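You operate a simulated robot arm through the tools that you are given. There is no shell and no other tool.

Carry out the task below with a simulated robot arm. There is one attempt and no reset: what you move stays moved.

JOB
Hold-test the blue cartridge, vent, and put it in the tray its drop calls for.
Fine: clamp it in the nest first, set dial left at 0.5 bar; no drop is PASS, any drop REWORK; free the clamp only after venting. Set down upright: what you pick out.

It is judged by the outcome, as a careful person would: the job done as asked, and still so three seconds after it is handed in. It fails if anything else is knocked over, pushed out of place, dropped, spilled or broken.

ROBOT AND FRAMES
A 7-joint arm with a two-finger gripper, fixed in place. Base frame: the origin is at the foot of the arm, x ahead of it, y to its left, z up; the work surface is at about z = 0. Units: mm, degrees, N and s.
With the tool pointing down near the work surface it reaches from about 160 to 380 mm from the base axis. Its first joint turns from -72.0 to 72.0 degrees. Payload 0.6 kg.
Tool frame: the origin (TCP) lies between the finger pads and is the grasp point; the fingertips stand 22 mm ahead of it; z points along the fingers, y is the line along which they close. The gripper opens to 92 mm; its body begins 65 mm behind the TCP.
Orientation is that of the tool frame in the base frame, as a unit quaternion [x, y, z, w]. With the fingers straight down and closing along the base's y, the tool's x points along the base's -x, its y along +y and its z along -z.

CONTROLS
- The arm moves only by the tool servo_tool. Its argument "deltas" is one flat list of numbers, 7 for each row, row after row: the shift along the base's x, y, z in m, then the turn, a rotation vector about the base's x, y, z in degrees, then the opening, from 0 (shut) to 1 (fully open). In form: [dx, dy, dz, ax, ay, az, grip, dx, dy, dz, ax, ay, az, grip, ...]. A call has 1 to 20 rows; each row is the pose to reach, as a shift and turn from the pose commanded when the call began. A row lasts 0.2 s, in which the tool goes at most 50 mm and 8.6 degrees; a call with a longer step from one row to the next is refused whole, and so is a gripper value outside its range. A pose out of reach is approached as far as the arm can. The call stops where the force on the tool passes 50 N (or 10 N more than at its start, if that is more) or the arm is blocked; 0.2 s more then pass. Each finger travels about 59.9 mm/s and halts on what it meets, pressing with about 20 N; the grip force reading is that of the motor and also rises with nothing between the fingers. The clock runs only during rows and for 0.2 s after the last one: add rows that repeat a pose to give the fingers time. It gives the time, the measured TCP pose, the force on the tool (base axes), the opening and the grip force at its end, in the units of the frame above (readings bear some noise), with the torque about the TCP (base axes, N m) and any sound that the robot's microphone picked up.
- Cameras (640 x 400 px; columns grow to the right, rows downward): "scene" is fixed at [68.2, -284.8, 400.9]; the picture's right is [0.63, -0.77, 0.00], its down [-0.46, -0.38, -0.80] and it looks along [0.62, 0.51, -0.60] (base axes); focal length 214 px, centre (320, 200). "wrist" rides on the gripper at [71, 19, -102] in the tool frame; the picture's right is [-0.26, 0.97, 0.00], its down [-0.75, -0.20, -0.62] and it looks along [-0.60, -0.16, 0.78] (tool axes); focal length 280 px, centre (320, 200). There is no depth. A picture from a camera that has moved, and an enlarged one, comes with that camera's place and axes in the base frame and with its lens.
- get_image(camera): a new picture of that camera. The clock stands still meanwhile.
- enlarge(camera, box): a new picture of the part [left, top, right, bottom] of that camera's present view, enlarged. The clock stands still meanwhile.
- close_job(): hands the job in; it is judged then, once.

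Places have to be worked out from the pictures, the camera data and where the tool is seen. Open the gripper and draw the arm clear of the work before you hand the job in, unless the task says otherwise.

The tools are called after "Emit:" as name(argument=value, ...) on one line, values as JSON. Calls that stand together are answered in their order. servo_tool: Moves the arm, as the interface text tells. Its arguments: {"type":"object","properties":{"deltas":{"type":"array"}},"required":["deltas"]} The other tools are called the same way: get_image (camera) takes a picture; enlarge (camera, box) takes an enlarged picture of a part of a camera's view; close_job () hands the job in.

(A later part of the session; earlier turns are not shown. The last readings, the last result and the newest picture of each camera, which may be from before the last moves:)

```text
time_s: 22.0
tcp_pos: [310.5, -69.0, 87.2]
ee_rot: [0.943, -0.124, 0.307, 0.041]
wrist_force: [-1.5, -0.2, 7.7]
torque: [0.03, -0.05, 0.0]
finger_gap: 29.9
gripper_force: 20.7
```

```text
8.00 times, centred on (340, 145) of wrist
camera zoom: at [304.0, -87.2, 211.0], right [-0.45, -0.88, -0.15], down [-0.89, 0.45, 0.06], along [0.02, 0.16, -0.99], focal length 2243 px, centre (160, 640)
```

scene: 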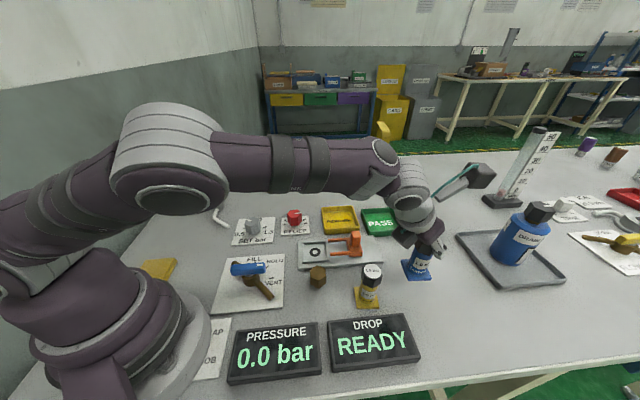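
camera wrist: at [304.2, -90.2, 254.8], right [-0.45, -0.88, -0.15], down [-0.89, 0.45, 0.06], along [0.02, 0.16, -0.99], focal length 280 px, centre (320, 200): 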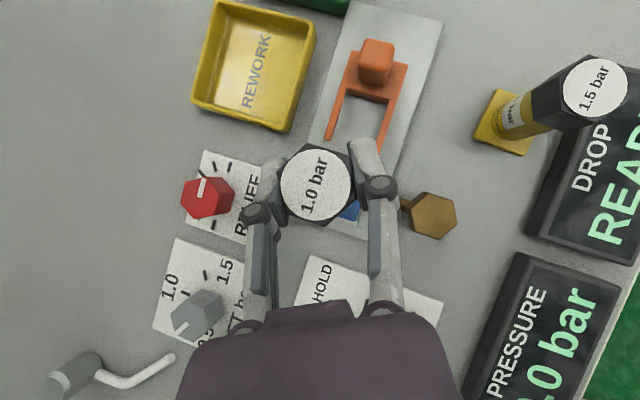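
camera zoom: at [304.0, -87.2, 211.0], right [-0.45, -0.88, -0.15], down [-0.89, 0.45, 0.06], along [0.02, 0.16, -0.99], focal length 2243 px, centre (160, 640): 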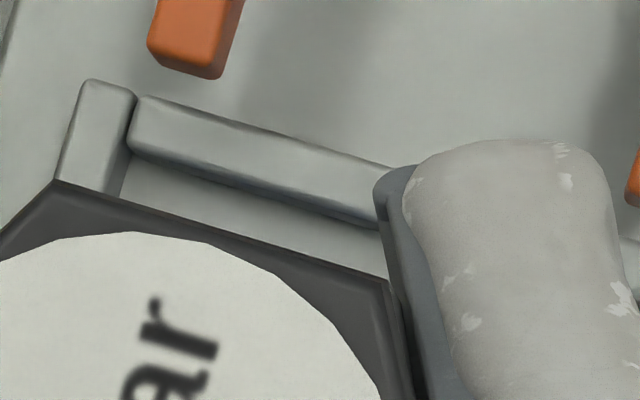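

The plate is inside the recess but sits about 2 mm toward the far side wall. I lift 3 mm, shift by (-1.0,-1.8) mm, and lower again for better centring under the fork.

Emit:
servo_tool(deltas=[0, 0, 0.003, 0, 0, 0, 0.15, -0.0005, -0.0009, 0.003, 0, 0, 0, 0.15, -0.001, -0.0018, 0.003, 0, 0, 0, 0.15, -0.001, -0.0018, 0.001, 0, 0, 0, 0.15, -0.001, -0.0018, 0, 0, 0, 0, 0.15, -0.001, -0.0018, 0, 0, 0, 0, 0.15])

Emit:
enlarge(camera="scene", box=[295, 225, 360, 275])

Emit:
enlarge(camera="wrist", box=[320, 190, 370, 250])

```text
time_s: 23.4
tcp_pos: [310.6, -70.8, 86.8]
ee_rot: [0.943, -0.124, 0.307, 0.042]
wrist_force: [-0.9, 0.1, 7.1]
torque: [0.01, -0.13, -0.01]
finger_gap: 30.2
gripper_force: 20.1
```

```text
8.00 times, centred on (328, 250) of scene
camera zoom: at [68.2, -284.8, 400.9], right [0.63, -0.77, 0.0], down [-0.46, -0.38, -0.8], along [0.62, 0.51, -0.6], focal length 1716 px, centre (260, -200)
```

zoom: 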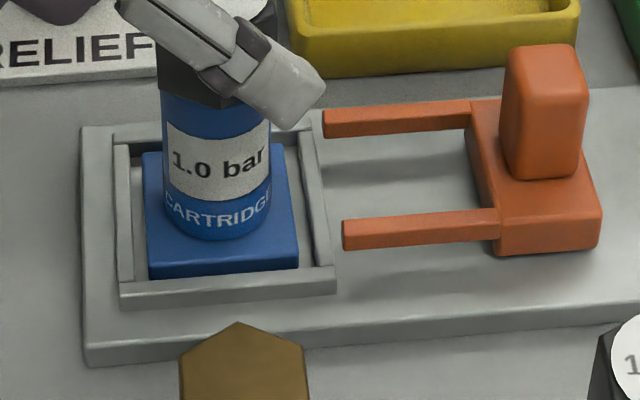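

```text
6.67 times, centred on (345, 220) of wrist
camera zoom: at [303.0, -88.8, 211.0], right [-0.45, -0.88, -0.15], down [-0.89, 0.45, 0.06], along [0.02, 0.16, -0.99], focal length 1869 px, centre (153, 67)
```

zoom: 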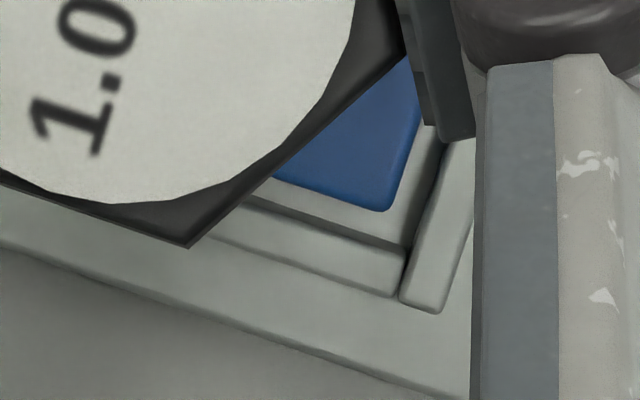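

The plate is well centred now and resting with 7 N. I open the fingers to release it.

Emit:
servo_tool(deltas=[0, 0, 0.0005, 0, 0, 0, 0.35, 0, 0, 0.0005, 0, 0, 0, 0.5, 0, 0, 0.0005, 0, 0, 0, 0.7, 0, 0, 0.0005, 0, 0, 0, 0.7])

Emit:
get_image(camera="wrist")

Emit:
enlarge(camera="scene", box=[295, 225, 360, 275])

```text
time_s: 24.4
tcp_pos: [310.2, -70.4, 88.1]
ee_rot: [0.943, -0.124, 0.306, 0.041]
wrist_force: [-0.4, -0.2, 0.2]
torque: [-0.01, 0.0, 0.0]
finger_gap: 64.6
gripper_force: 0.1
```

```text
taken
camera wrist: at [302.8, -88.5, 211.3], right [-0.45, -0.88, -0.15], down [-0.89, 0.45, 0.06], along [0.01, 0.16, -0.99], focal length 280 px, centre (320, 200)
```

wrist: 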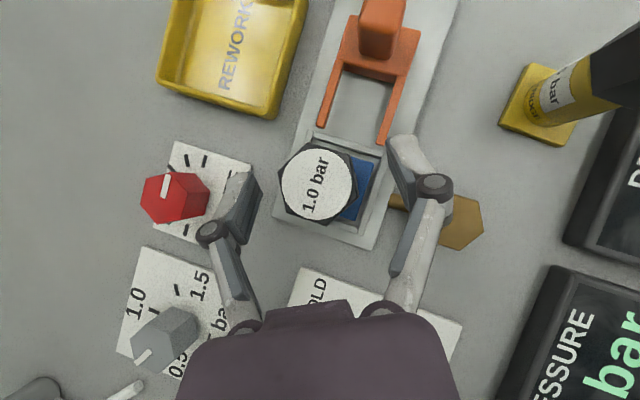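

```text
8.00 times, centred on (328, 250) of scene
camera zoom: at [68.2, -284.8, 400.9], right [0.63, -0.77, 0.0], down [-0.46, -0.38, -0.8], along [0.62, 0.51, -0.6], focal length 1716 px, centre (260, -200)
```

zoom: 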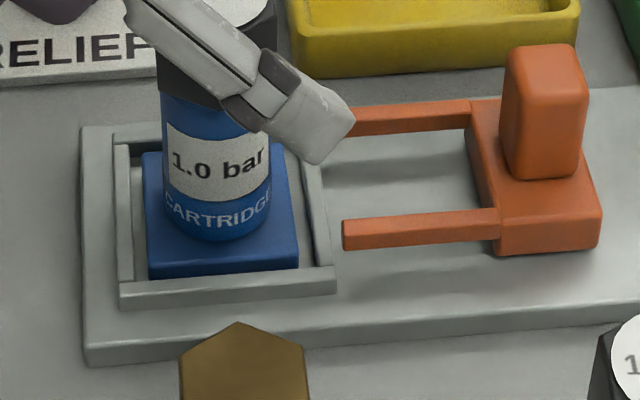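

The cartridge stands on its own in the nest. I back the gripper out along its axis, then bring the tool upright while rising clear.

Emit:
servo_tool(deltas=[-0.0085, 0.0023, 0.0121, 0, 0, 0, 0.7, -0.017, 0.0045, 0.0243, 0, 0, 0, 0.7, -0.0284, 0.0076, 0.0405, 0, 0, 0, 0.7, -0.0284, 0.0076, 0.058, 1.85, 6.96, 0, 0.7, -0.0284, 0.0076, 0.076, 3.7, 13.9, 0, 0.7, -0.0284, 0.0076, 0.092, 5.55, 20.9, 0, 0.7, -0.02, 0.0, 0.1, 7.4, 27.8, 0, 0.7, -0.01, -0.01, 0.1, 9.25, 34.8, 0, 0.7, -0.01, -0.01, 0.1, 9.25, 34.8, 0, 0.7])

Emit:
get_image(camera="scene")

```text
time_s: 26.4
tcp_pos: [298.8, -78.8, 188.3]
ee_rot: [0.992, -0.128, 0.001, 0.001]
wrist_force: [0.1, 0.0, 0.5]
torque: [0.02, 0.01, 0.04]
finger_gap: 64.3
gripper_force: 0.0
out of reach, approached as far as the arm can: row 3, 8
```

```text
taken
```

scene: 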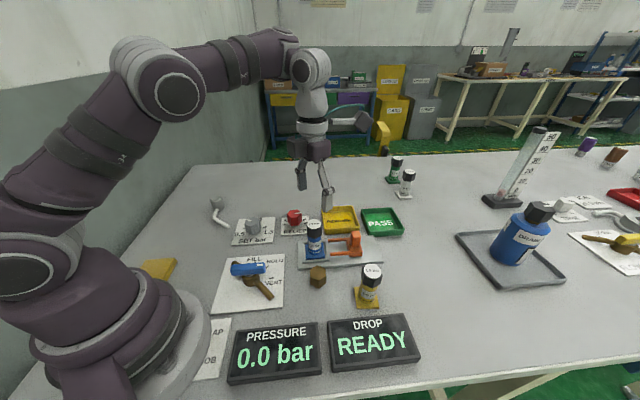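

The tool is upright and clear; the cartridge stands in the nest. Now I turn the tool -30° so the fingers close across the nest axis, and move above the clamp handle.

Emit:
servo_tool(deltas=[0.012, -0.009, 0, 0, 0, -6, 0.7, 0.025, -0.019, 0, 0, 0, -12, 0.7, 0.038, -0.028, 0, 0, 0, -18, 0.7, 0.05, -0.038, 0, 0, 0, -24, 0.7, 0.062, -0.046, -0.01, 0, 0, -30, 0.7, 0.07, -0.053, -0.035, 0, 0, -30, 0.7, 0.07, -0.053, -0.06, 0, 0, -30, 0.7, 0.07, -0.053, -0.06, 0, 0, -30, 0.7])

Emit:
get_image(camera="wrist")

Emit:
enlarge(camera="scene", box=[280, 160, 420, 280])

```text
time_s: 28.2
tcp_pos: [350.5, -107.4, 124.4]
ee_rot: [0.925, -0.381, 0.001, 0.0]
wrist_force: [-0.3, 0.1, 0.4]
torque: [0.01, 0.01, -0.02]
finger_gap: 64.5
gripper_force: 0.0
out of reach, approached as far as the arm can: row 4, 5, 6, 7, 8
```

```text
taken
camera wrist: at [387.1, -172.9, 226.3], right [-0.87, -0.5, 0.0], down [-0.39, 0.68, 0.62], along [-0.31, 0.54, -0.78], focal length 280 px, centre (320, 200)
```

wrist: 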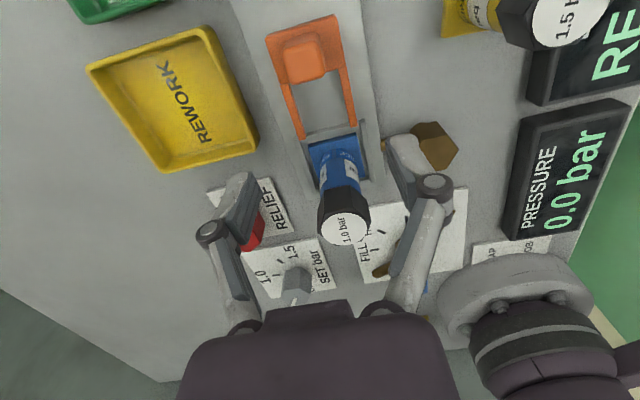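

```text
3.33 times, centred on (350, 220) of scene
camera zoom: at [68.2, -284.8, 400.9], right [0.63, -0.77, 0.0], down [-0.46, -0.38, -0.8], along [0.62, 0.51, -0.6], focal length 715 px, centre (220, 133)
```

zoom: 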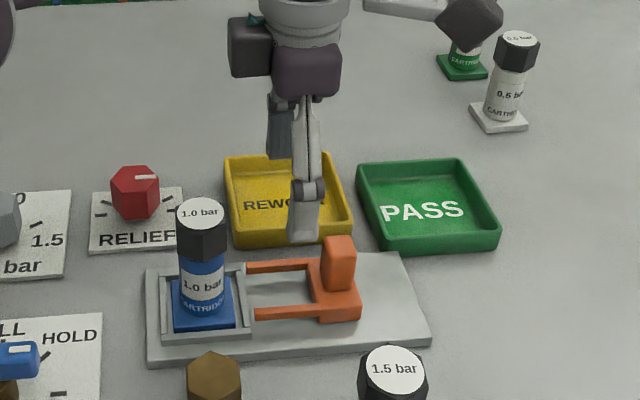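

Tool-down is out of reach there, so I'll need about 18° outward tilt. First I enlarge the clamp in this view to refine the handle's position.

Emit:
enlarge(camera="wrist", box=[250, 0, 380, 140])

```text
2.86 times, centred on (315, 70) of wrist
camera zoom: at [387.1, -172.9, 226.3], right [-0.87, -0.5, 0.0], down [-0.39, 0.68, 0.62], along [-0.31, 0.54, -0.78], focal length 801 px, centre (334, 571)
```

zoom: 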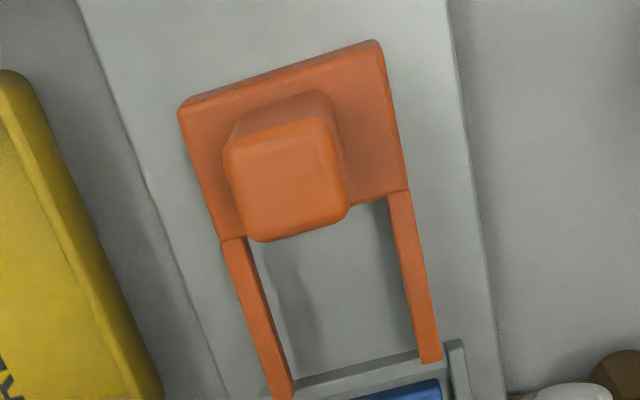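

Handle centre is near (374.5,-136.3), about 20 mm square, top at z≈66. I tilt 18° outward and move to a hover point just above it.

Emit:
servo_tool(deltas=[0, 0, 0.005, -4.2, -4.3, 0, 0.7, -0.002, 0.002, 0, -8.5, -8.5, 0, 0.7, -0.0053, 0.0064, -0.005, -12.7, -12.8, 0, 0.7, -0.0053, 0.0064, -0.013, -12.7, -12.8, 0, 0.7, -0.0053, 0.0064, -0.013, -12.7, -12.8, 0, 0.7])

Emit:
get_image(camera="wrist")

Emit:
enlarge(camera="scene", box=[280, 160, 420, 280])

```text
time_s: 29.4
tcp_pos: [373.6, -106.6, 114.7]
ee_rot: [0.913, -0.377, 0.144, 0.061]
wrist_force: [-0.6, -0.7, 0.1]
torque: [-0.02, -0.02, -0.03]
finger_gap: 64.3
gripper_force: 0.1
out of reach, approached as far as the arm can: row 2, 3, 4, 5
```

```text
taken
camera wrist: at [386.0, -147.3, 233.3], right [-0.86, -0.51, -0.08], down [-0.5, 0.79, 0.36], along [-0.12, 0.35, -0.93], focal length 280 px, centre (320, 200)
```

wrist: 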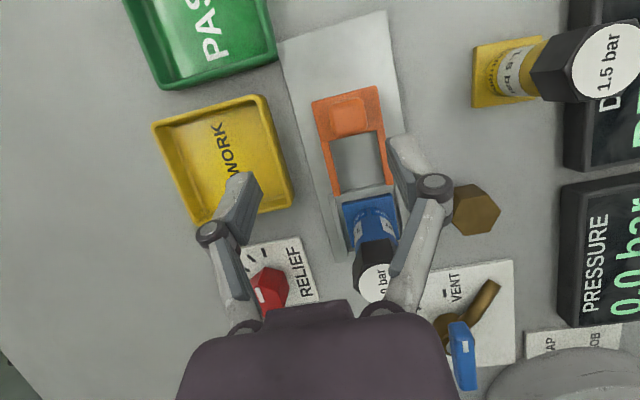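

```text
3.33 times, centred on (350, 220) of scene
camera zoom: at [68.2, -284.8, 400.9], right [0.63, -0.77, 0.0], down [-0.46, -0.38, -0.8], along [0.62, 0.51, -0.6], focal length 715 px, centre (220, 133)
```

zoom: 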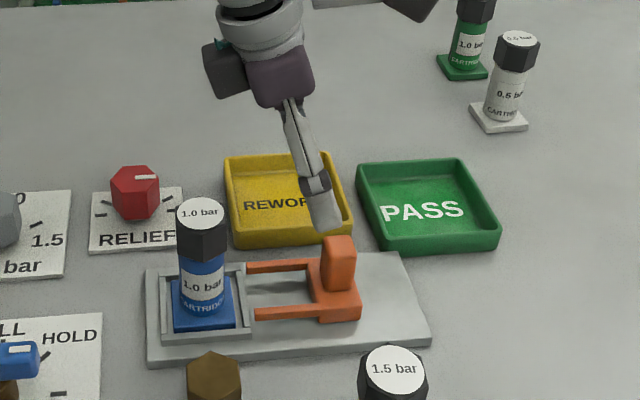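

The arm isn't reaching that point because the wrist is wound near its limit in this flipped yaw. I raise, untilt and then unwind the wrist by +180° so the handle can be gripped with the wrist in its natural range.

Emit:
servo_tool(deltas=[0, 0, 0.02, 0, 0, 0, 0.7, -0.01, 0.005, 0.04, 4.2, 4.3, 0, 0.7, -0.02, 0.01, 0.06, 8.5, 8.5, 0, 0.7, -0.04, 0.02, 0.075, 12.7, 12.8, 0, 0.7, -0.06, 0.03, 0.075, 12.7, 12.8, 0, 0.7, -0.06, 0.03, 0.075, 12.7, 12.8, 0, 0.7])

```text
time_s: 30.8
tcp_pos: [313.1, -77.2, 190.0]
ee_rot: [0.924, -0.382, 0.0, 0.001]
wrist_force: [0.2, 0.6, -0.6]
torque: [-0.02, -0.01, -0.01]
finger_gap: 64.5
gripper_force: 0.1
```

The tool is upright at (313,-77,190), clear above everything. Now I unwind the wrist by +170°, and check.

Emit:
servo_tool(deltas=[0, 0, 0, 0, 0, 8.5, 0.7, 0, 0, 0, 0, 0, 17, 0.7, 0, 0, 0, 0, 0, 25.5, 0.7, 0, 0, 0, 0, 0, 34, 0.7, 0, 0, 0, 0, 0, 42.5, 0.7, 0, 0, 0, 0, 0, 51, 0.7, 0, 0, 0, 0, 0, 59.5, 0.7, 0, 0, 0, 0, 0, 68, 0.7, 0, 0, 0, 0, 0, 76.5, 0.7, 0, 0, 0, 0, 0, 85, 0.7, 0, 0, 0, 0, 0, 93.5, 0.7, 0, 0, 0, 0, 0, 102, 0.7, 0, 0, 0, 0, 0, 110.5, 0.7, 0, 0, 0, 0, 0, 119, 0.7, 0, 0, 0, 0, 0, 127.5, 0.7, 0, 0, 0, 0, 0, 136, 0.7, 0, 0, 0, 0, 0, 144.5, 0.7, 0, 0, 0, 0, 0, 153, 0.7, 0, 0, 0, 0, 0, 161.5, 0.7, 0, 0, 0, 0, 0, 170, 0.7])

```text
time_s: 35.0
tcp_pos: [314.3, -78.0, 189.4]
ee_rot: [0.46, 0.888, 0.001, 0.0]
wrist_force: [-0.9, 1.0, 0.1]
torque: [0.01, -0.02, 0.0]
finger_gap: 64.3
gripper_force: 0.1
```

The wrist is unwound (yaw about -55°). I finish the turn to -45° and move out toward the clamp handle at safe height.

Emit:
servo_tool(deltas=[0.01, -0.01, 0, 0, 0, 3.3, 0.7, 0.02, -0.02, -0.01, 0, 0, 6.6, 0.7, 0.032, -0.031, -0.025, 0, 0, 9.8, 0.7, 0.042, -0.041, -0.04, 0, 0, 9.8, 0.7, 0.051, -0.05, -0.05, 0, 0, 9.8, 0.7, 0.051, -0.05, -0.05, 0, 0, 9.8, 0.7])

Emit:
get_image(camera="wrist")

```text
time_s: 36.4
tcp_pos: [352.8, -120.7, 140.2]
ee_rot: [0.383, 0.924, 0.001, 0.0]
wrist_force: [0.4, 0.4, -0.4]
torque: [0.0, -0.02, 0.01]
finger_gap: 64.4
gripper_force: 0.1
out of reach, approached as far as the arm can: row 5, 6
```

```text
taken
camera wrist: at [317.8, -59.3, 242.1], right [0.87, 0.5, 0.0], down [0.39, -0.68, 0.62], along [0.31, -0.54, -0.78], focal length 280 px, centre (320, 200)
```

wrist: 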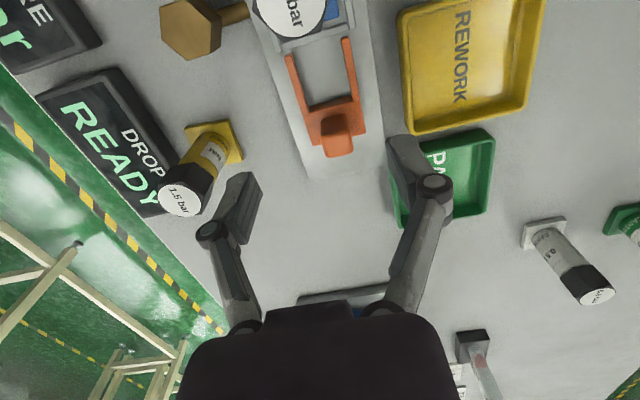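

Reach with the tool vertical ends at r≈373, so a modest tilt is needed. I enlarge the handle here to pin down its position.

Emit:
enlarge(camera="wrist", box=[270, 30, 400, 170])

```text
2.86 times, centred on (335, 100) of wrist
camera zoom: at [317.8, -59.3, 242.1], right [0.87, 0.5, 0.0], down [0.39, -0.68, 0.62], along [0.31, -0.54, -0.78], focal length 801 px, centre (277, 486)
```

zoom: 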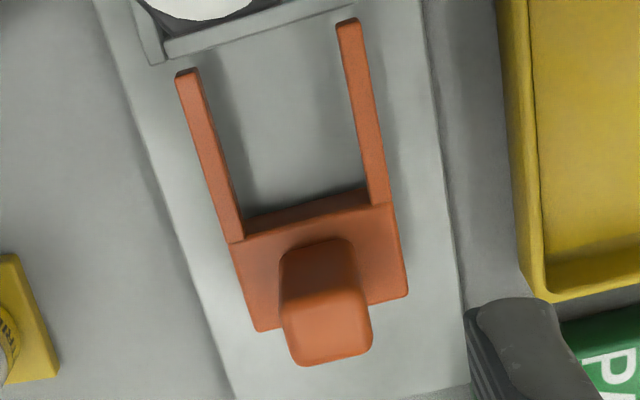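

The three views put the handle at about (374,-134.5). I tilt 14° outward and move to 45 mm short of the grasp along the tool axis.

Emit:
servo_tool(deltas=[0.004, -0.002, -0.005, -4.95, -4.95, 0, 0.7, 0.01, -0.004, -0.012, -9.9, -9.9, 0, 0.7, 0.0135, -0.0061, -0.025, -9.9, -9.9, 0, 0.7, 0.0135, -0.0061, -0.0405, -9.9, -9.9, 0, 0.7, 0.0135, -0.0061, -0.0405, -9.9, -9.9, 0, 0.7])

Emit:
get_image(camera="wrist")

Emit:
enlarge(camera="scene", box=[280, 160, 420, 280])

```text
time_s: 37.6
tcp_pos: [367.3, -128.7, 99.7]
ee_rot: [0.381, 0.917, -0.046, 0.113]
wrist_force: [-0.1, 0.4, -1.3]
torque: [-0.03, 0.01, -0.01]
finger_gap: 64.3
gripper_force: 0.1
out of reach, approached as far as the arm can: row 1
```

```text
taken
camera wrist: at [315.7, -49.5, 181.4], right [0.86, 0.5, 0.07], down [0.26, -0.56, 0.79], along [0.43, -0.66, -0.61], focal length 280 px, centre (320, 200)
```

wrist: 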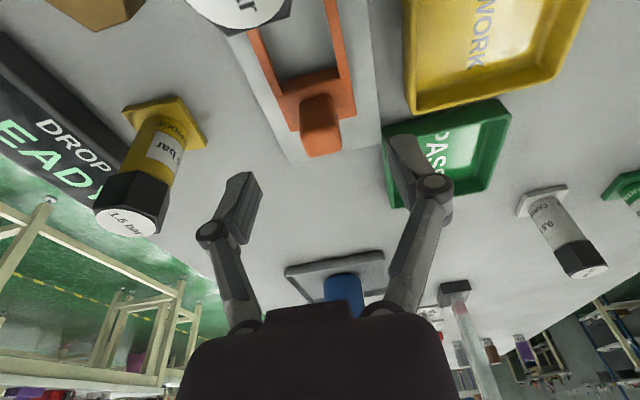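

```text
3.33 times, centred on (350, 220) of scene
camera zoom: at [68.2, -284.8, 400.9], right [0.63, -0.77, 0.0], down [-0.46, -0.38, -0.8], along [0.62, 0.51, -0.6], focal length 715 px, centre (220, 133)
```

zoom: 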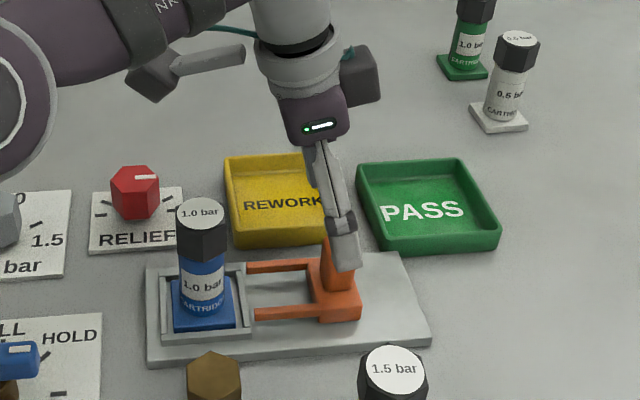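

The handle lies right on the approach line. I advance 45 mm along the tool axis so the fingers straddle it.

Emit:
servo_tool(deltas=[0.0017, -0.0015, -0.0097, 0, 0, 0, 0.7, 0.0034, -0.003, -0.0194, 0, 0, 0, 0.7, 0.0051, -0.0045, -0.0291, 0, 0, 0, 0.7, 0.0068, -0.006, -0.0388, 0, 0, 0, 0.7, 0.0075, -0.0068, -0.0437, 0, 0, 0, 0.7, 0.0075, -0.0068, -0.0437, 0, 0, 0, 0.7])

Emit:
get_image(camera="wrist")

Emit:
enlarge(camera="scene", box=[280, 160, 420, 280])

```text
time_s: 39.0
tcp_pos: [374.9, -134.9, 56.3]
ee_rot: [0.381, 0.917, -0.046, 0.112]
wrist_force: [-0.4, 0.1, -0.2]
torque: [-0.02, -0.01, 0.01]
finger_gap: 64.3
gripper_force: 0.0
```

```text
taken
camera wrist: at [322.5, -56.2, 137.6], right [0.86, 0.5, 0.06], down [0.26, -0.56, 0.79], along [0.43, -0.66, -0.61], focal length 280 px, centre (320, 200)
```

wrist: 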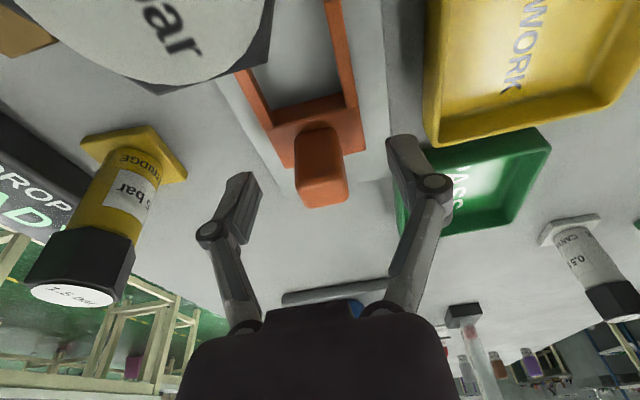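

```text
3.33 times, centred on (350, 220) of scene
camera zoom: at [68.2, -284.8, 400.9], right [0.63, -0.77, 0.0], down [-0.46, -0.38, -0.8], along [0.62, 0.51, -0.6], focal length 715 px, centre (220, 133)
```

zoom: 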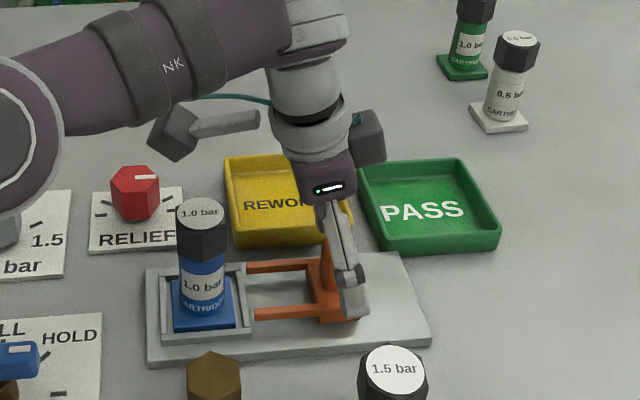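

The fingers straddle the handle, centred. I close them on it.

Emit:
servo_tool(deltas=[0, 0, 0, 0, 0, 0, 0.4, 0, 0, 0, 0, 0, 0, 0.2, 0, 0, 0, 0, 0, 0, 0.05, 0, 0, 0, 0, 0, 0, 0.05, 0, 0, 0, 0, 0, 0, 0.05])

Emit:
enlarge(camera="scene", box=[280, 160, 420, 280])

```text
time_s: 40.2
tcp_pos: [375.5, -134.2, 57.3]
ee_rot: [0.379, 0.917, -0.045, 0.113]
wrist_force: [11.4, 11.1, -2.4]
torque: [0.15, -0.22, 0.11]
finger_gap: 21.8
gripper_force: 28.4
```

```text
3.33 times, centred on (350, 220) of scene
camera zoom: at [68.2, -284.8, 400.9], right [0.63, -0.77, 0.0], down [-0.46, -0.38, -0.8], along [0.62, 0.51, -0.6], focal length 715 px, centre (220, 133)
```

zoom: 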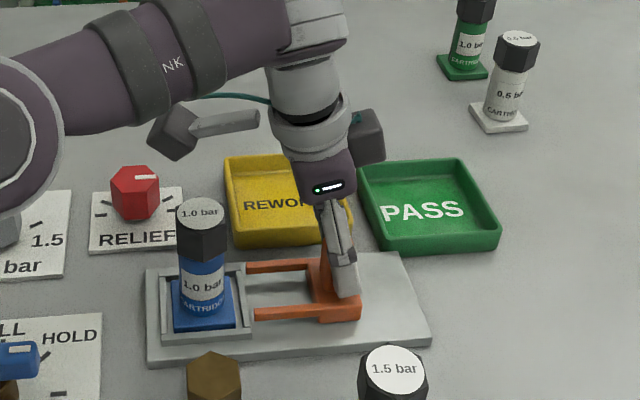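

The grip is on the handle, with a 16 N sideways load showing it is about 1 mm off toward +x+y. I relax that by shifting 1 mm and then slide the clamp toward the cartridge, 25 mm first.

Emit:
servo_tool(deltas=[0.0007, 0.0007, 0, 0, 0, 0, 0.05, -0.0035, 0.0049, 0, 0, 0, 0, 0.05, -0.0071, 0.0085, 0, 0, 0, 0, 0.05, -0.0106, 0.012, 0, 0, 0, 0, 0.05, -0.0141, 0.0155, 0, 0, 0, 0, 0.05, -0.017, 0.0184, 0, 0, 0, 0, 0.05, -0.017, 0.0184, 0, 0, 0, 0, 0.05])

Emit:
enlarge(camera="scene", box=[280, 160, 420, 280])

```text
time_s: 41.8
tcp_pos: [359.8, -119.4, 55.0]
ee_rot: [0.382, 0.917, -0.049, 0.109]
wrist_force: [-19.5, -22.6, -19.2]
torque: [-0.66, -0.01, -0.04]
finger_gap: 21.6
gripper_force: 28.0
out of reach, approached as far as the arm can: row 5, 6, 7
```

```text
3.33 times, centred on (350, 220) of scene
camera zoom: at [68.2, -284.9, 400.9], right [0.63, -0.77, 0.0], down [-0.46, -0.38, -0.8], along [0.62, 0.51, -0.6], focal length 715 px, centre (220, 133)
```

zoom: 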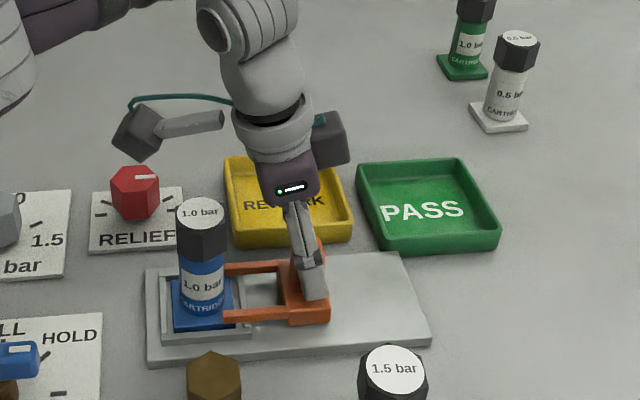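

The clamp moved about 22 mm, but a 30 N side load built up, so my line drifts off the slide's axis. I relax sideways by about 1.3 mm without advancing and read the force.

Emit:
servo_tool(deltas=[-0.0005, -0.0005, -0.0005, 0, 0, 0, 0.05, -0.0009, -0.0009, -0.001, 0, 0, 0, 0.05, -0.0009, -0.0009, -0.001, 0, 0, 0, 0.05])

```text
time_s: 42.6
tcp_pos: [361.1, -119.7, 56.0]
ee_rot: [0.382, 0.916, -0.048, 0.11]
wrist_force: [-28.0, -27.7, -17.9]
torque: [-0.06, 0.74, -0.18]
finger_gap: 21.8
gripper_force: 28.6
```

The side load is still about 40 N in the -x-y direction, meaning my commanded point is on the +x+y side. I shift a further 2 mm toward -x-y and re-read.

Emit:
servo_tool(deltas=[-0.0007, -0.0007, -0.0003, 0, 0, 0, 0.05, -0.0014, -0.0014, -0.0005, 0, 0, 0, 0.05, -0.0014, -0.0014, -0.0005, 0, 0, 0, 0.05])

Emit:
get_image(camera="scene")

Emit:
get_image(camera="wrist")

```text
time_s: 43.4
tcp_pos: [361.7, -120.4, 55.2]
ee_rot: [0.38, 0.917, -0.045, 0.111]
wrist_force: [-20.1, -17.4, -5.9]
torque: [0.01, 0.67, -0.08]
finger_gap: 21.8
gripper_force: 27.5
```

```text
taken
```

scene: 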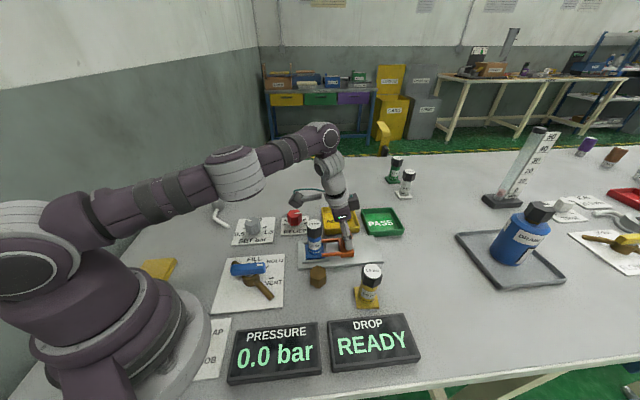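

```text
taken
camera wrist: at [309.7, -41.7, 137.2], right [0.86, 0.5, 0.06], down [0.27, -0.56, 0.79], along [0.43, -0.66, -0.61], focal length 280 px, centre (320, 200)
```

wrist: 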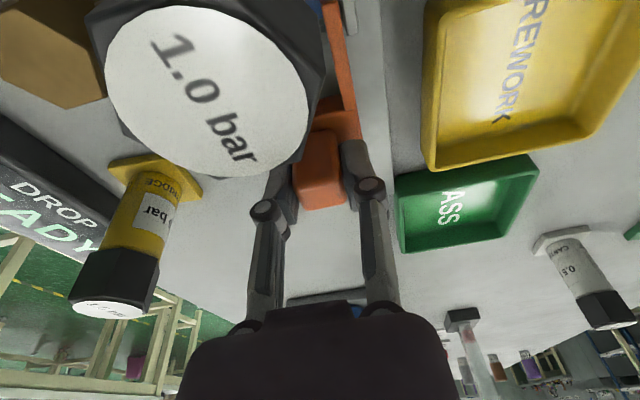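

The load is dropping (now about 27 N). I shift another 2.5 mm the same way while advancing 5 mm along the slide, and re-read.

Emit:
servo_tool(deltas=[-0.001, -0.001, 0, 0, 0, 0, 0.05, -0.0018, -0.0018, 0, 0, 0, 0, 0.05, -0.0036, 0, 0, 0, 0, 0, 0.05, -0.0053, 0.0018, 0, 0, 0, 0, 0.05, -0.0053, 0.0018, 0, 0, 0, 0, 0.05])

```text
time_s: 44.6
tcp_pos: [360.9, -121.2, 55.8]
ee_rot: [0.381, 0.917, -0.047, 0.11]
wrist_force: [-12.3, -13.3, -20.9]
torque: [-0.46, -0.1, -0.04]
finger_gap: 21.6
gripper_force: 28.4
out of reach, approached as far as the arm can: row 2, 3, 4, 5
```

The arm is stuck at some joint limit in this posture rather than at the clamp. I look at the arm's posture before choosing another approach.

Emit:
get_image(camera="scene")

Emit:
enlarge(camera="scene", box=[280, 120, 400, 280])

```text
taken
```

scene: 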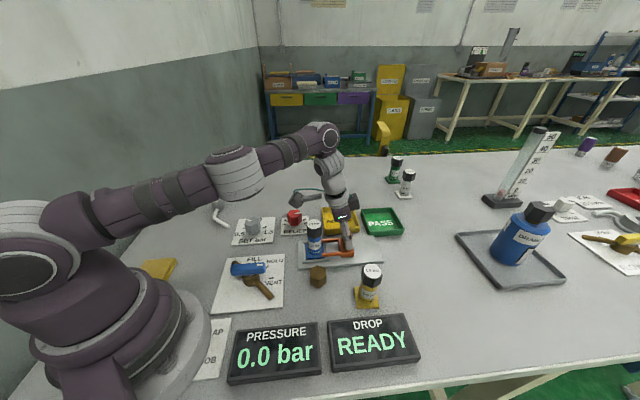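

```text
2.50 times, centred on (340, 200) of scene
camera zoom: at [68.3, -284.9, 400.9], right [0.63, -0.77, 0.0], down [-0.46, -0.38, -0.8], along [0.62, 0.51, -0.6], focal length 536 px, centre (270, 200)
```

zoom: 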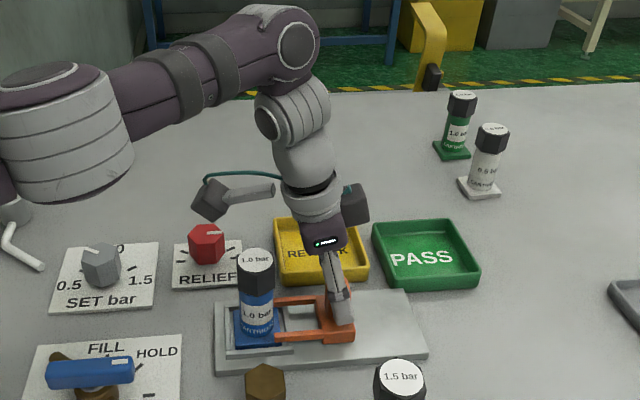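

The elbow has swung low to the side after touching the reach limit, and that is what blocks the motion. I'll let go of the handle, rise straight up and return to the home area to recover a good elbow posture.

Emit:
servo_tool(deltas=[0, 0, 0, 0, 0, 0, 0.3, 0, 0, 0, 0, 0, 0, 0.5, 0, 0, 0, 0, 0, 0, 0.5, 0, 0, 0.01, 0, 0, 0, 0.5, 0, 0, 0.025, 0, 0, 0, 0.5, 0, 0, 0.045, 0, 0, 0, 0.5, 0, 0, 0.065, 0, 0, 0, 0.5, 0, 0, 0.085, 0, 0, 0, 0.5])

Emit:
get_image(camera="scene")

```text
time_s: 46.4
tcp_pos: [361.3, -119.6, 141.2]
ee_rot: [0.381, 0.917, -0.046, 0.112]
wrist_force: [-0.7, -0.3, -0.4]
torque: [-0.01, 0.02, -0.03]
finger_gap: 45.7
gripper_force: 0.1
```

```text
taken
```

scene: 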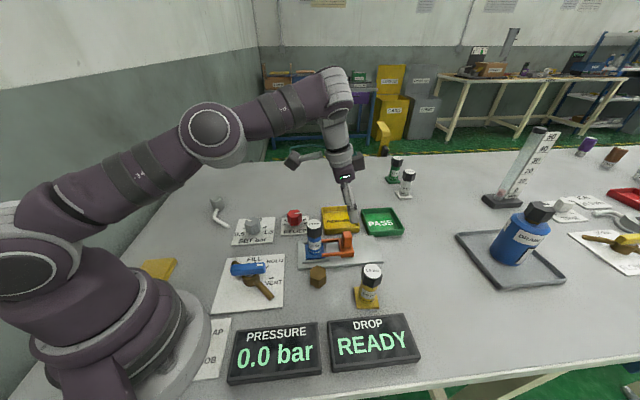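

At this height the elbow is up and the posture looks normal. I test whether the tool can travel along the slide direction here, at z=141, clear above everything.

Emit:
servo_tool(deltas=[-0.006, 0.006, 0, 0, 0, 0, 0.5, -0.012, 0.012, 0, 0, 0, 0, 0.5, -0.018, 0.018, 0, 0, 0, 0, 0.5, -0.018, 0.018, 0, 0, 0, 0, 0.5])

Emit:
get_image(camera="scene")

Emit:
get_image(camera="wrist")

```text
time_s: 47.4
tcp_pos: [344.0, -101.7, 140.9]
ee_rot: [0.381, 0.916, -0.046, 0.113]
wrist_force: [0.2, 0.4, 1.8]
torque: [0.05, 0.01, 0.02]
finger_gap: 46.1
gripper_force: 0.0
```

```text
taken
```

scene: 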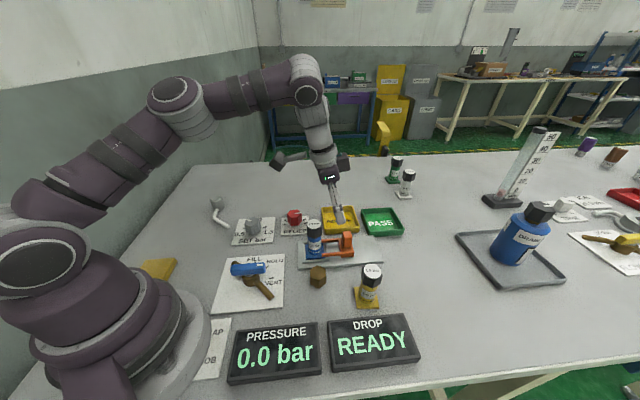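

```text
taken
camera wrist: at [291.7, -22.8, 223.3], right [0.86, 0.5, 0.07], down [0.26, -0.56, 0.79], along [0.43, -0.66, -0.61], focal length 280 px, centre (320, 200)
```

wrist: 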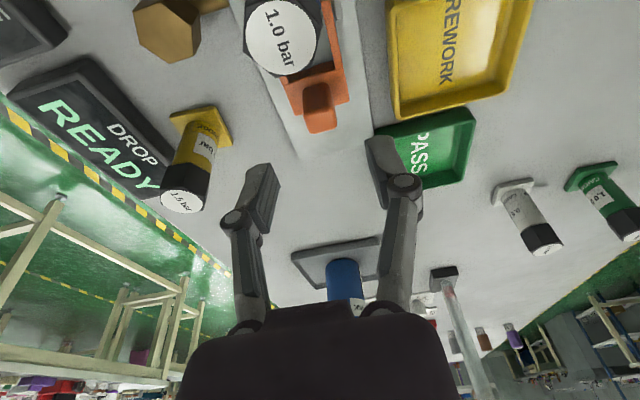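

It moves fine at this height. To check for elbow drift, I return to the pose used early on (174,-33,195, yaw 0), where the posture was known, and compare pictures.

Emit:
servo_tool(deltas=[0, 0, 0.02, 4.9, 4.9, 0, 0.5, -0.01, 0.005, 0.04, 9.9, 9.9, 0, 0.5, -0.03, 0.012, 0.054, 9.9, 9.9, 0, 0.5, -0.06, 0.024, 0.054, 9.9, 9.9, 0, 0.5, -0.09, 0.036, 0.054, 9.9, 9.9, 0, 0.5, -0.12, 0.048, 0.054, 9.9, 9.9, 0, 0.5, -0.15, 0.06, 0.054, 9.9, 9.9, 0, 0.5, -0.1696, 0.0685, 0.054, 9.9, 9.9, 0, 0.5, -0.1696, 0.0685, 0.054, 9.9, 9.9, 0, 0.5])

Emit:
servo_tool(deltas=[0, 0, 0, 0, 0, 8, 0.5, 0, 0, 0, 0, 0, 16, 0.5, 0, 0, 0, 0, 0, 24, 0.5, 0, 0, 0, 0, 0, 32, 0.5, 0, 0, 0, 0, 0, 40, 0.5, 0, 0, 0, 0, 0, 45, 0.5, 0, 0, 0, 0, 0, 45, 0.5])

Emit:
get_image(camera="scene")

```text
time_s: 49.4
tcp_pos: [172.9, -33.4, 194.5]
ee_rot: [0.384, 0.924, 0.001, 0.0]
wrist_force: [-0.7, -0.4, 0.0]
torque: [-0.06, -0.01, -0.02]
finger_gap: 45.9
gripper_force: 0.2
out of reach, approached as far as the arm can: row 1
```

```text
time_s: 51.0
tcp_pos: [173.3, -33.3, 195.6]
ee_rot: [0.0, 1.0, 0.001, 0.001]
wrist_force: [0.3, -0.5, 0.1]
torque: [-0.01, -0.01, 0.02]
finger_gap: 46.0
gripper_force: 0.1
```

```text
taken
```

scene: 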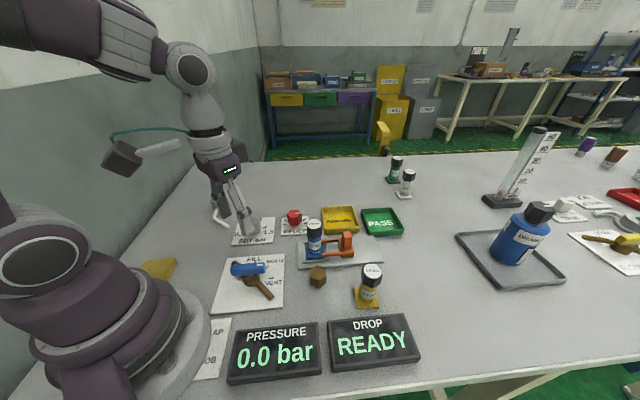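

The posture matches the original, so nothing has drifted; the limit was the combination of tilt and low wrist. I go back above the handle with the tool vertical at yaw -45° and take a fresh look at the clamp.

Emit:
servo_tool(deltas=[0.02, -0.009, 0, 0, 0, -6, 0.7, 0.04, -0.018, 0, 0, 0, -12, 0.7, 0.06, -0.027, 0, 0, 0, -18, 0.7, 0.085, -0.036, 0, 0, 0, -24, 0.7, 0.11, -0.046, 0, 0, 0, -30, 0.7, 0.13, -0.055, 0, 0, 0, -36, 0.7, 0.15, -0.065, -0.01, 0, 0, -42, 0.7, 0.162, -0.07, -0.03, 0, 0, -45, 0.7, 0.167, -0.072, -0.055, 0, 0, -45, 0.7, 0.167, -0.072, -0.055, 0, 0, -45, 0.7])

Emit:
get_image(camera="wrist")

Emit:
enlarge(camera="wrist", box=[250, 50, 410, 190])

Emit:
enlarge(camera="scene", box=[280, 200, 400, 280])

```text
time_s: 53.2
tcp_pos: [341.6, -104.8, 138.6]
ee_rot: [0.384, 0.923, 0.001, 0.0]
wrist_force: [0.7, 0.2, -0.1]
torque: [-0.01, 0.01, -0.02]
finger_gap: 64.5
gripper_force: 0.1
```

```text
taken
camera wrist: at [304.7, -42.7, 241.4], right [0.87, 0.5, 0.0], down [0.39, -0.68, 0.62], along [0.31, -0.54, -0.78], focal length 280 px, centre (320, 200)
```

wrist: 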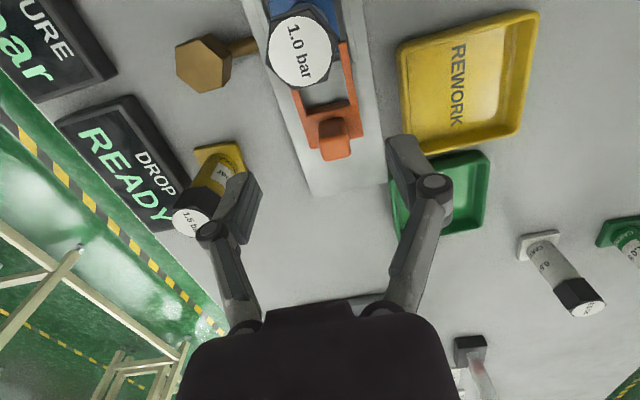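

```text
2.86 times, centred on (330, 120) of wrist
camera zoom: at [304.7, -42.7, 241.4], right [0.87, 0.5, 0.0], down [0.39, -0.68, 0.62], along [0.31, -0.54, -0.78], focal length 801 px, centre (291, 429)
```

zoom: 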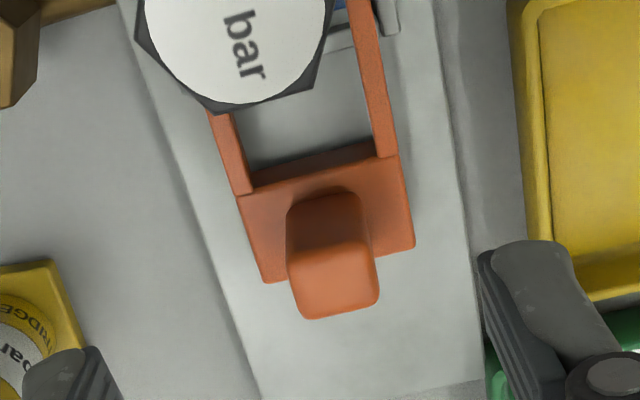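

```text
5.00 times, centred on (340, 240) of scene
camera zoom: at [68.2, -284.8, 400.9], right [0.63, -0.77, 0.0], down [-0.46, -0.38, -0.8], along [0.62, 0.51, -0.6], focal length 1072 px, centre (220, 0)
```

zoom: 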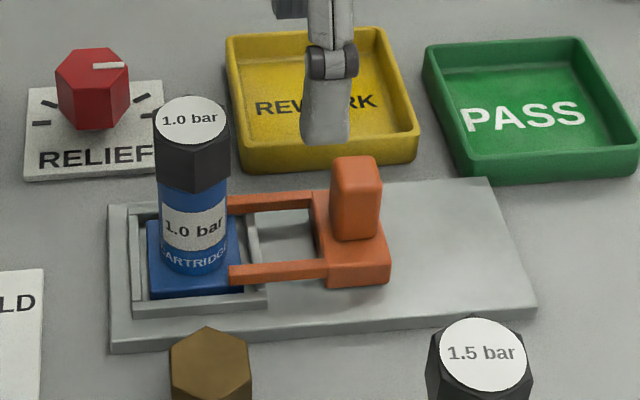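

The clamp has advanced about 22 mm; its handle is now near (361,-120) and the prongs pass either side of the body. I descend on the handle with only 5° tilt, biased slightly inward.

Emit:
servo_tool(deltas=[0.004, -0.002, -0.01, -1.7, -1.7, 0, 0.7, 0.009, -0.005, -0.022, -3.5, -3.5, 0, 0.7, 0.0144, -0.0081, -0.0394, -3.5, -3.5, 0, 0.7, 0.0151, -0.0088, -0.05, -3.5, -3.5, 0, 0.7, 0.0158, -0.0095, -0.062, -3.5, -3.5, 0, 0.7, 0.0165, -0.0102, -0.073, -3.5, -3.5, 0, 0.7, 0.017, -0.0107, -0.0814, -3.5, -3.5, 0, 0.7, 0.017, -0.0107, -0.0814, -3.5, -3.5, 0, 0.7])

Emit:
get_image(camera="wrist")

Emit:
get_image(camera="scene")

```text
time_s: 55.0
tcp_pos: [358.7, -115.7, 57.5]
ee_rot: [0.383, 0.923, -0.015, 0.04]
wrist_force: [-0.3, 0.1, 0.4]
torque: [-0.04, 0.0, -0.01]
finger_gap: 64.2
gripper_force: 0.1
```

```text
taken
camera wrist: at [315.8, -47.4, 153.2], right [0.87, 0.5, 0.02], down [0.35, -0.64, 0.69], along [0.36, -0.59, -0.73], focal length 280 px, centre (320, 200)
```

wrist: 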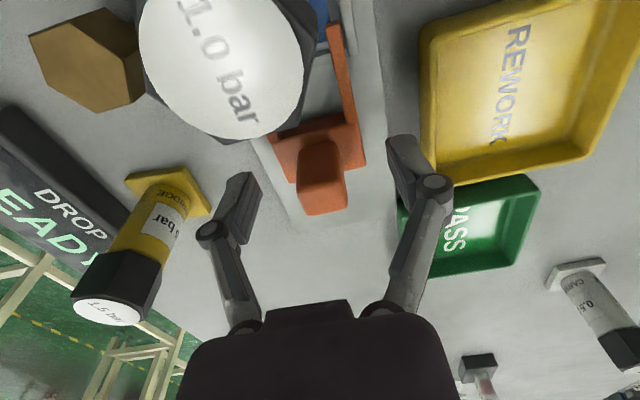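

```text
taken
```

scene: 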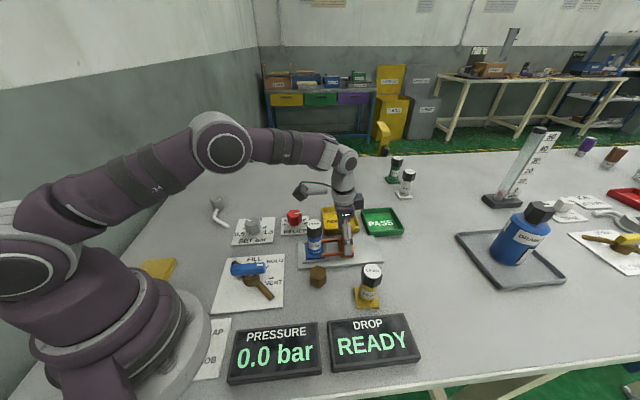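

The elbow is now properly up and the handle is centred between the fingers. I close on it.

Emit:
servo_tool(deltas=[0, 0, 0, 0, 0, 0, 0.4, 0, 0, 0, 0, 0, 0, 0.2, 0, 0, 0, 0, 0, 0, 0.1, 0, 0, 0, 0, 0, 0, 0.1, 0, 0, 0, 0, 0, 0, 0.1])

```text
time_s: 56.2
tcp_pos: [357.2, -116.6, 58.4]
ee_rot: [0.384, 0.922, -0.018, 0.04]
wrist_force: [-8.6, -9.4, 3.8]
torque: [-0.05, 0.28, -0.04]
finger_gap: 21.5
gripper_force: 27.1
```

Gripped; a 13 N side load means I should shift about 1.3 mm toward -x-y. I do that and slide 12 mm toward the cartridge.

Emit:
servo_tool(deltas=[-0.0009, -0.0009, 0, 0, 0, 0, 0.1, -0.003, 0.0012, 0, 0, 0, 0, 0.1, -0.0051, 0.0033, 0, 0, 0, 0, 0.1, -0.0073, 0.0055, 0, 0, 0, 0, 0.1, -0.0094, 0.0076, 0, 0, 0, 0, 0.1, -0.0094, 0.0076, 0, 0, 0, 0, 0.1])

Emit:
enlarge(camera="scene", box=[280, 200, 400, 280])

```text
time_s: 57.6
tcp_pos: [347.9, -108.6, 58.4]
ee_rot: [0.383, 0.923, -0.015, 0.039]
wrist_force: [0.9, 1.8, -17.0]
torque: [-0.07, -0.1, 0.01]
finger_gap: 21.7
gripper_force: 27.9
```

```text
5.00 times, centred on (340, 240) of scene
camera zoom: at [68.3, -284.8, 400.9], right [0.63, -0.77, 0.0], down [-0.46, -0.38, -0.8], along [0.62, 0.51, -0.6], focal length 1072 px, centre (220, 0)
```

zoom: 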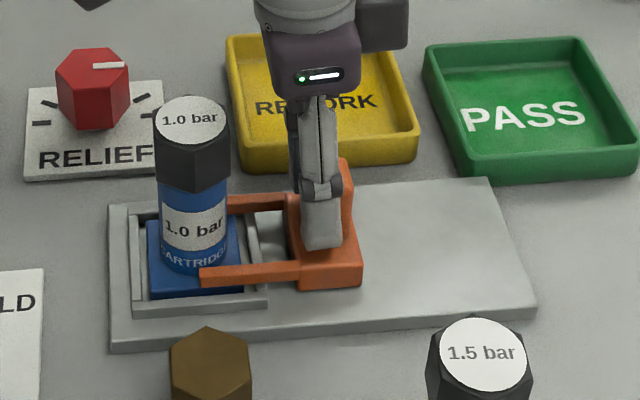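

The clamp slides freely with no side load. I continue another 12 mm, easing down slightly to remove the vertical pull.

Emit:
servo_tool(deltas=[-0.0018, 0.0018, -0.0005, 0, 0, 0, 0.1, -0.0036, 0.0036, -0.001, 0, 0, 0, 0.1, -0.0054, 0.0054, -0.001, 0, 0, 0, 0.1, -0.0072, 0.0072, -0.001, 0, 0, 0, 0.1, -0.0085, 0.0085, -0.001, 0, 0, 0, 0.1, -0.0085, 0.0085, -0.001, 0, 0, 0, 0.1])

Emit:
enlarge(camera="scene", box=[280, 200, 400, 280])

```text
time_s: 59.0
tcp_pos: [341.4, -101.4, 57.8]
ee_rot: [0.383, 0.923, -0.017, 0.042]
wrist_force: [22.5, -8.4, 6.1]
torque: [-0.26, -0.53, 0.01]
finger_gap: 22.1
gripper_force: 28.1
```

```text
5.00 times, centred on (340, 240) of scene
camera zoom: at [68.2, -284.8, 400.9], right [0.63, -0.77, 0.0], down [-0.46, -0.38, -0.8], along [0.62, 0.51, -0.6], focal length 1072 px, centre (220, 0)
```

zoom: 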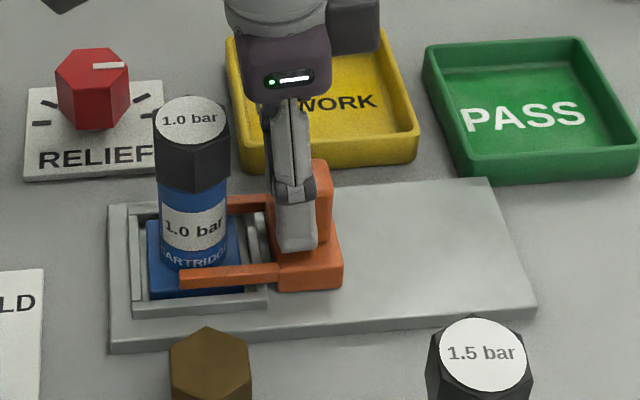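

Resistance of about 22 N along the slide and the fork block now touches the recess wall, so it is near the stop. I push 2.5 mm more to confirm it is fully home.

Emit:
servo_tool(deltas=[-0.0009, 0.0009, 0, 0, 0, 0, 0.1, -0.0018, 0.0018, 0, 0, 0, 0, 0.1, -0.0018, 0.0018, 0, 0, 0, 0, 0.1])

Emit:
enlarge(camera="scene", box=[295, 215, 365, 275])

```text
time_s: 59.8
tcp_pos: [338.0, -98.3, 57.3]
ee_rot: [0.383, 0.923, -0.015, 0.042]
wrist_force: [26.6, -5.2, 3.5]
torque: [-0.14, -0.55, 0.02]
finger_gap: 21.6
gripper_force: 27.8
```

```text
6.67 times, centred on (330, 245) of scene
camera zoom: at [68.2, -284.8, 400.9], right [0.63, -0.77, 0.0], down [-0.46, -0.38, -0.8], along [0.62, 0.51, -0.6], focal length 1430 px, centre (253, -100)
```

zoom: 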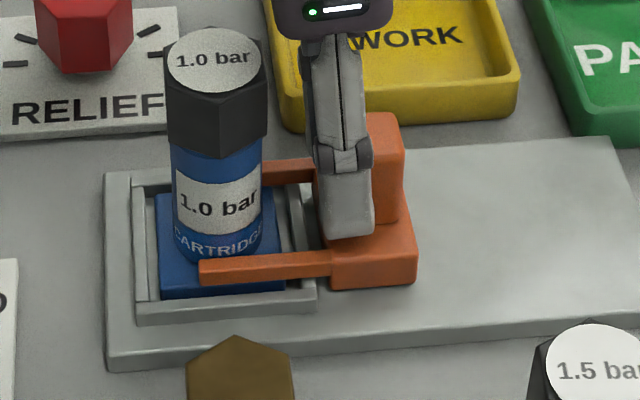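

The fingers slipped slightly on the handle while the clamp stayed put, so it is either at its stop or slightly short. I look closely at the fork from the wrist camera.

Emit:
get_image(camera="wrist")

Emit:
enlarge(camera="scene", box=[305, 235, 345, 265])

```text
taken
camera wrist: at [296.3, -29.3, 152.4], right [0.87, 0.5, 0.03], down [0.35, -0.64, 0.69], along [0.36, -0.59, -0.73], focal length 280 px, centre (320, 200)
```

wrist: 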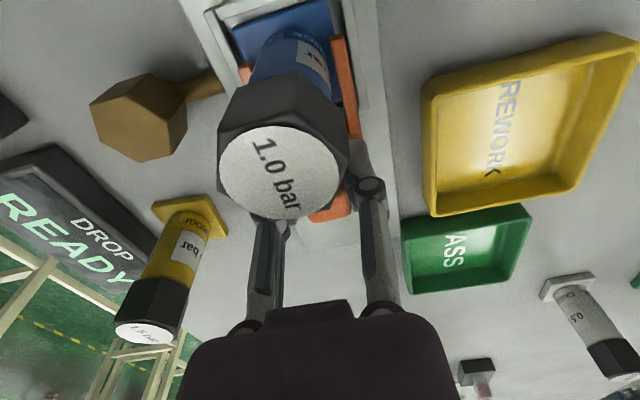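

```text
13.33 times, centred on (325, 250) of scene
camera zoom: at [68.2, -284.8, 400.9], right [0.63, -0.77, 0.0], down [-0.46, -0.38, -0.8], along [0.62, 0.51, -0.6], focal length 2860 px, centre (253, -467)
```

zoom: 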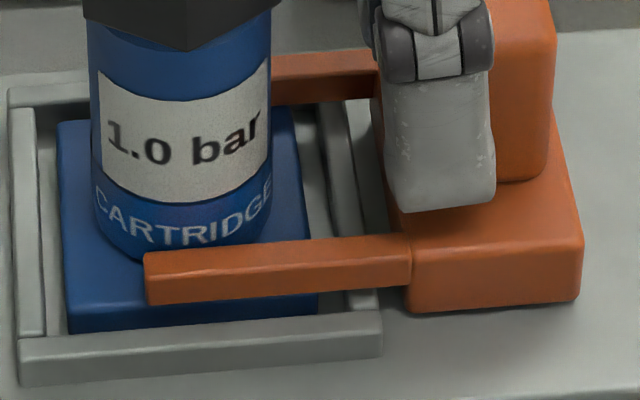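

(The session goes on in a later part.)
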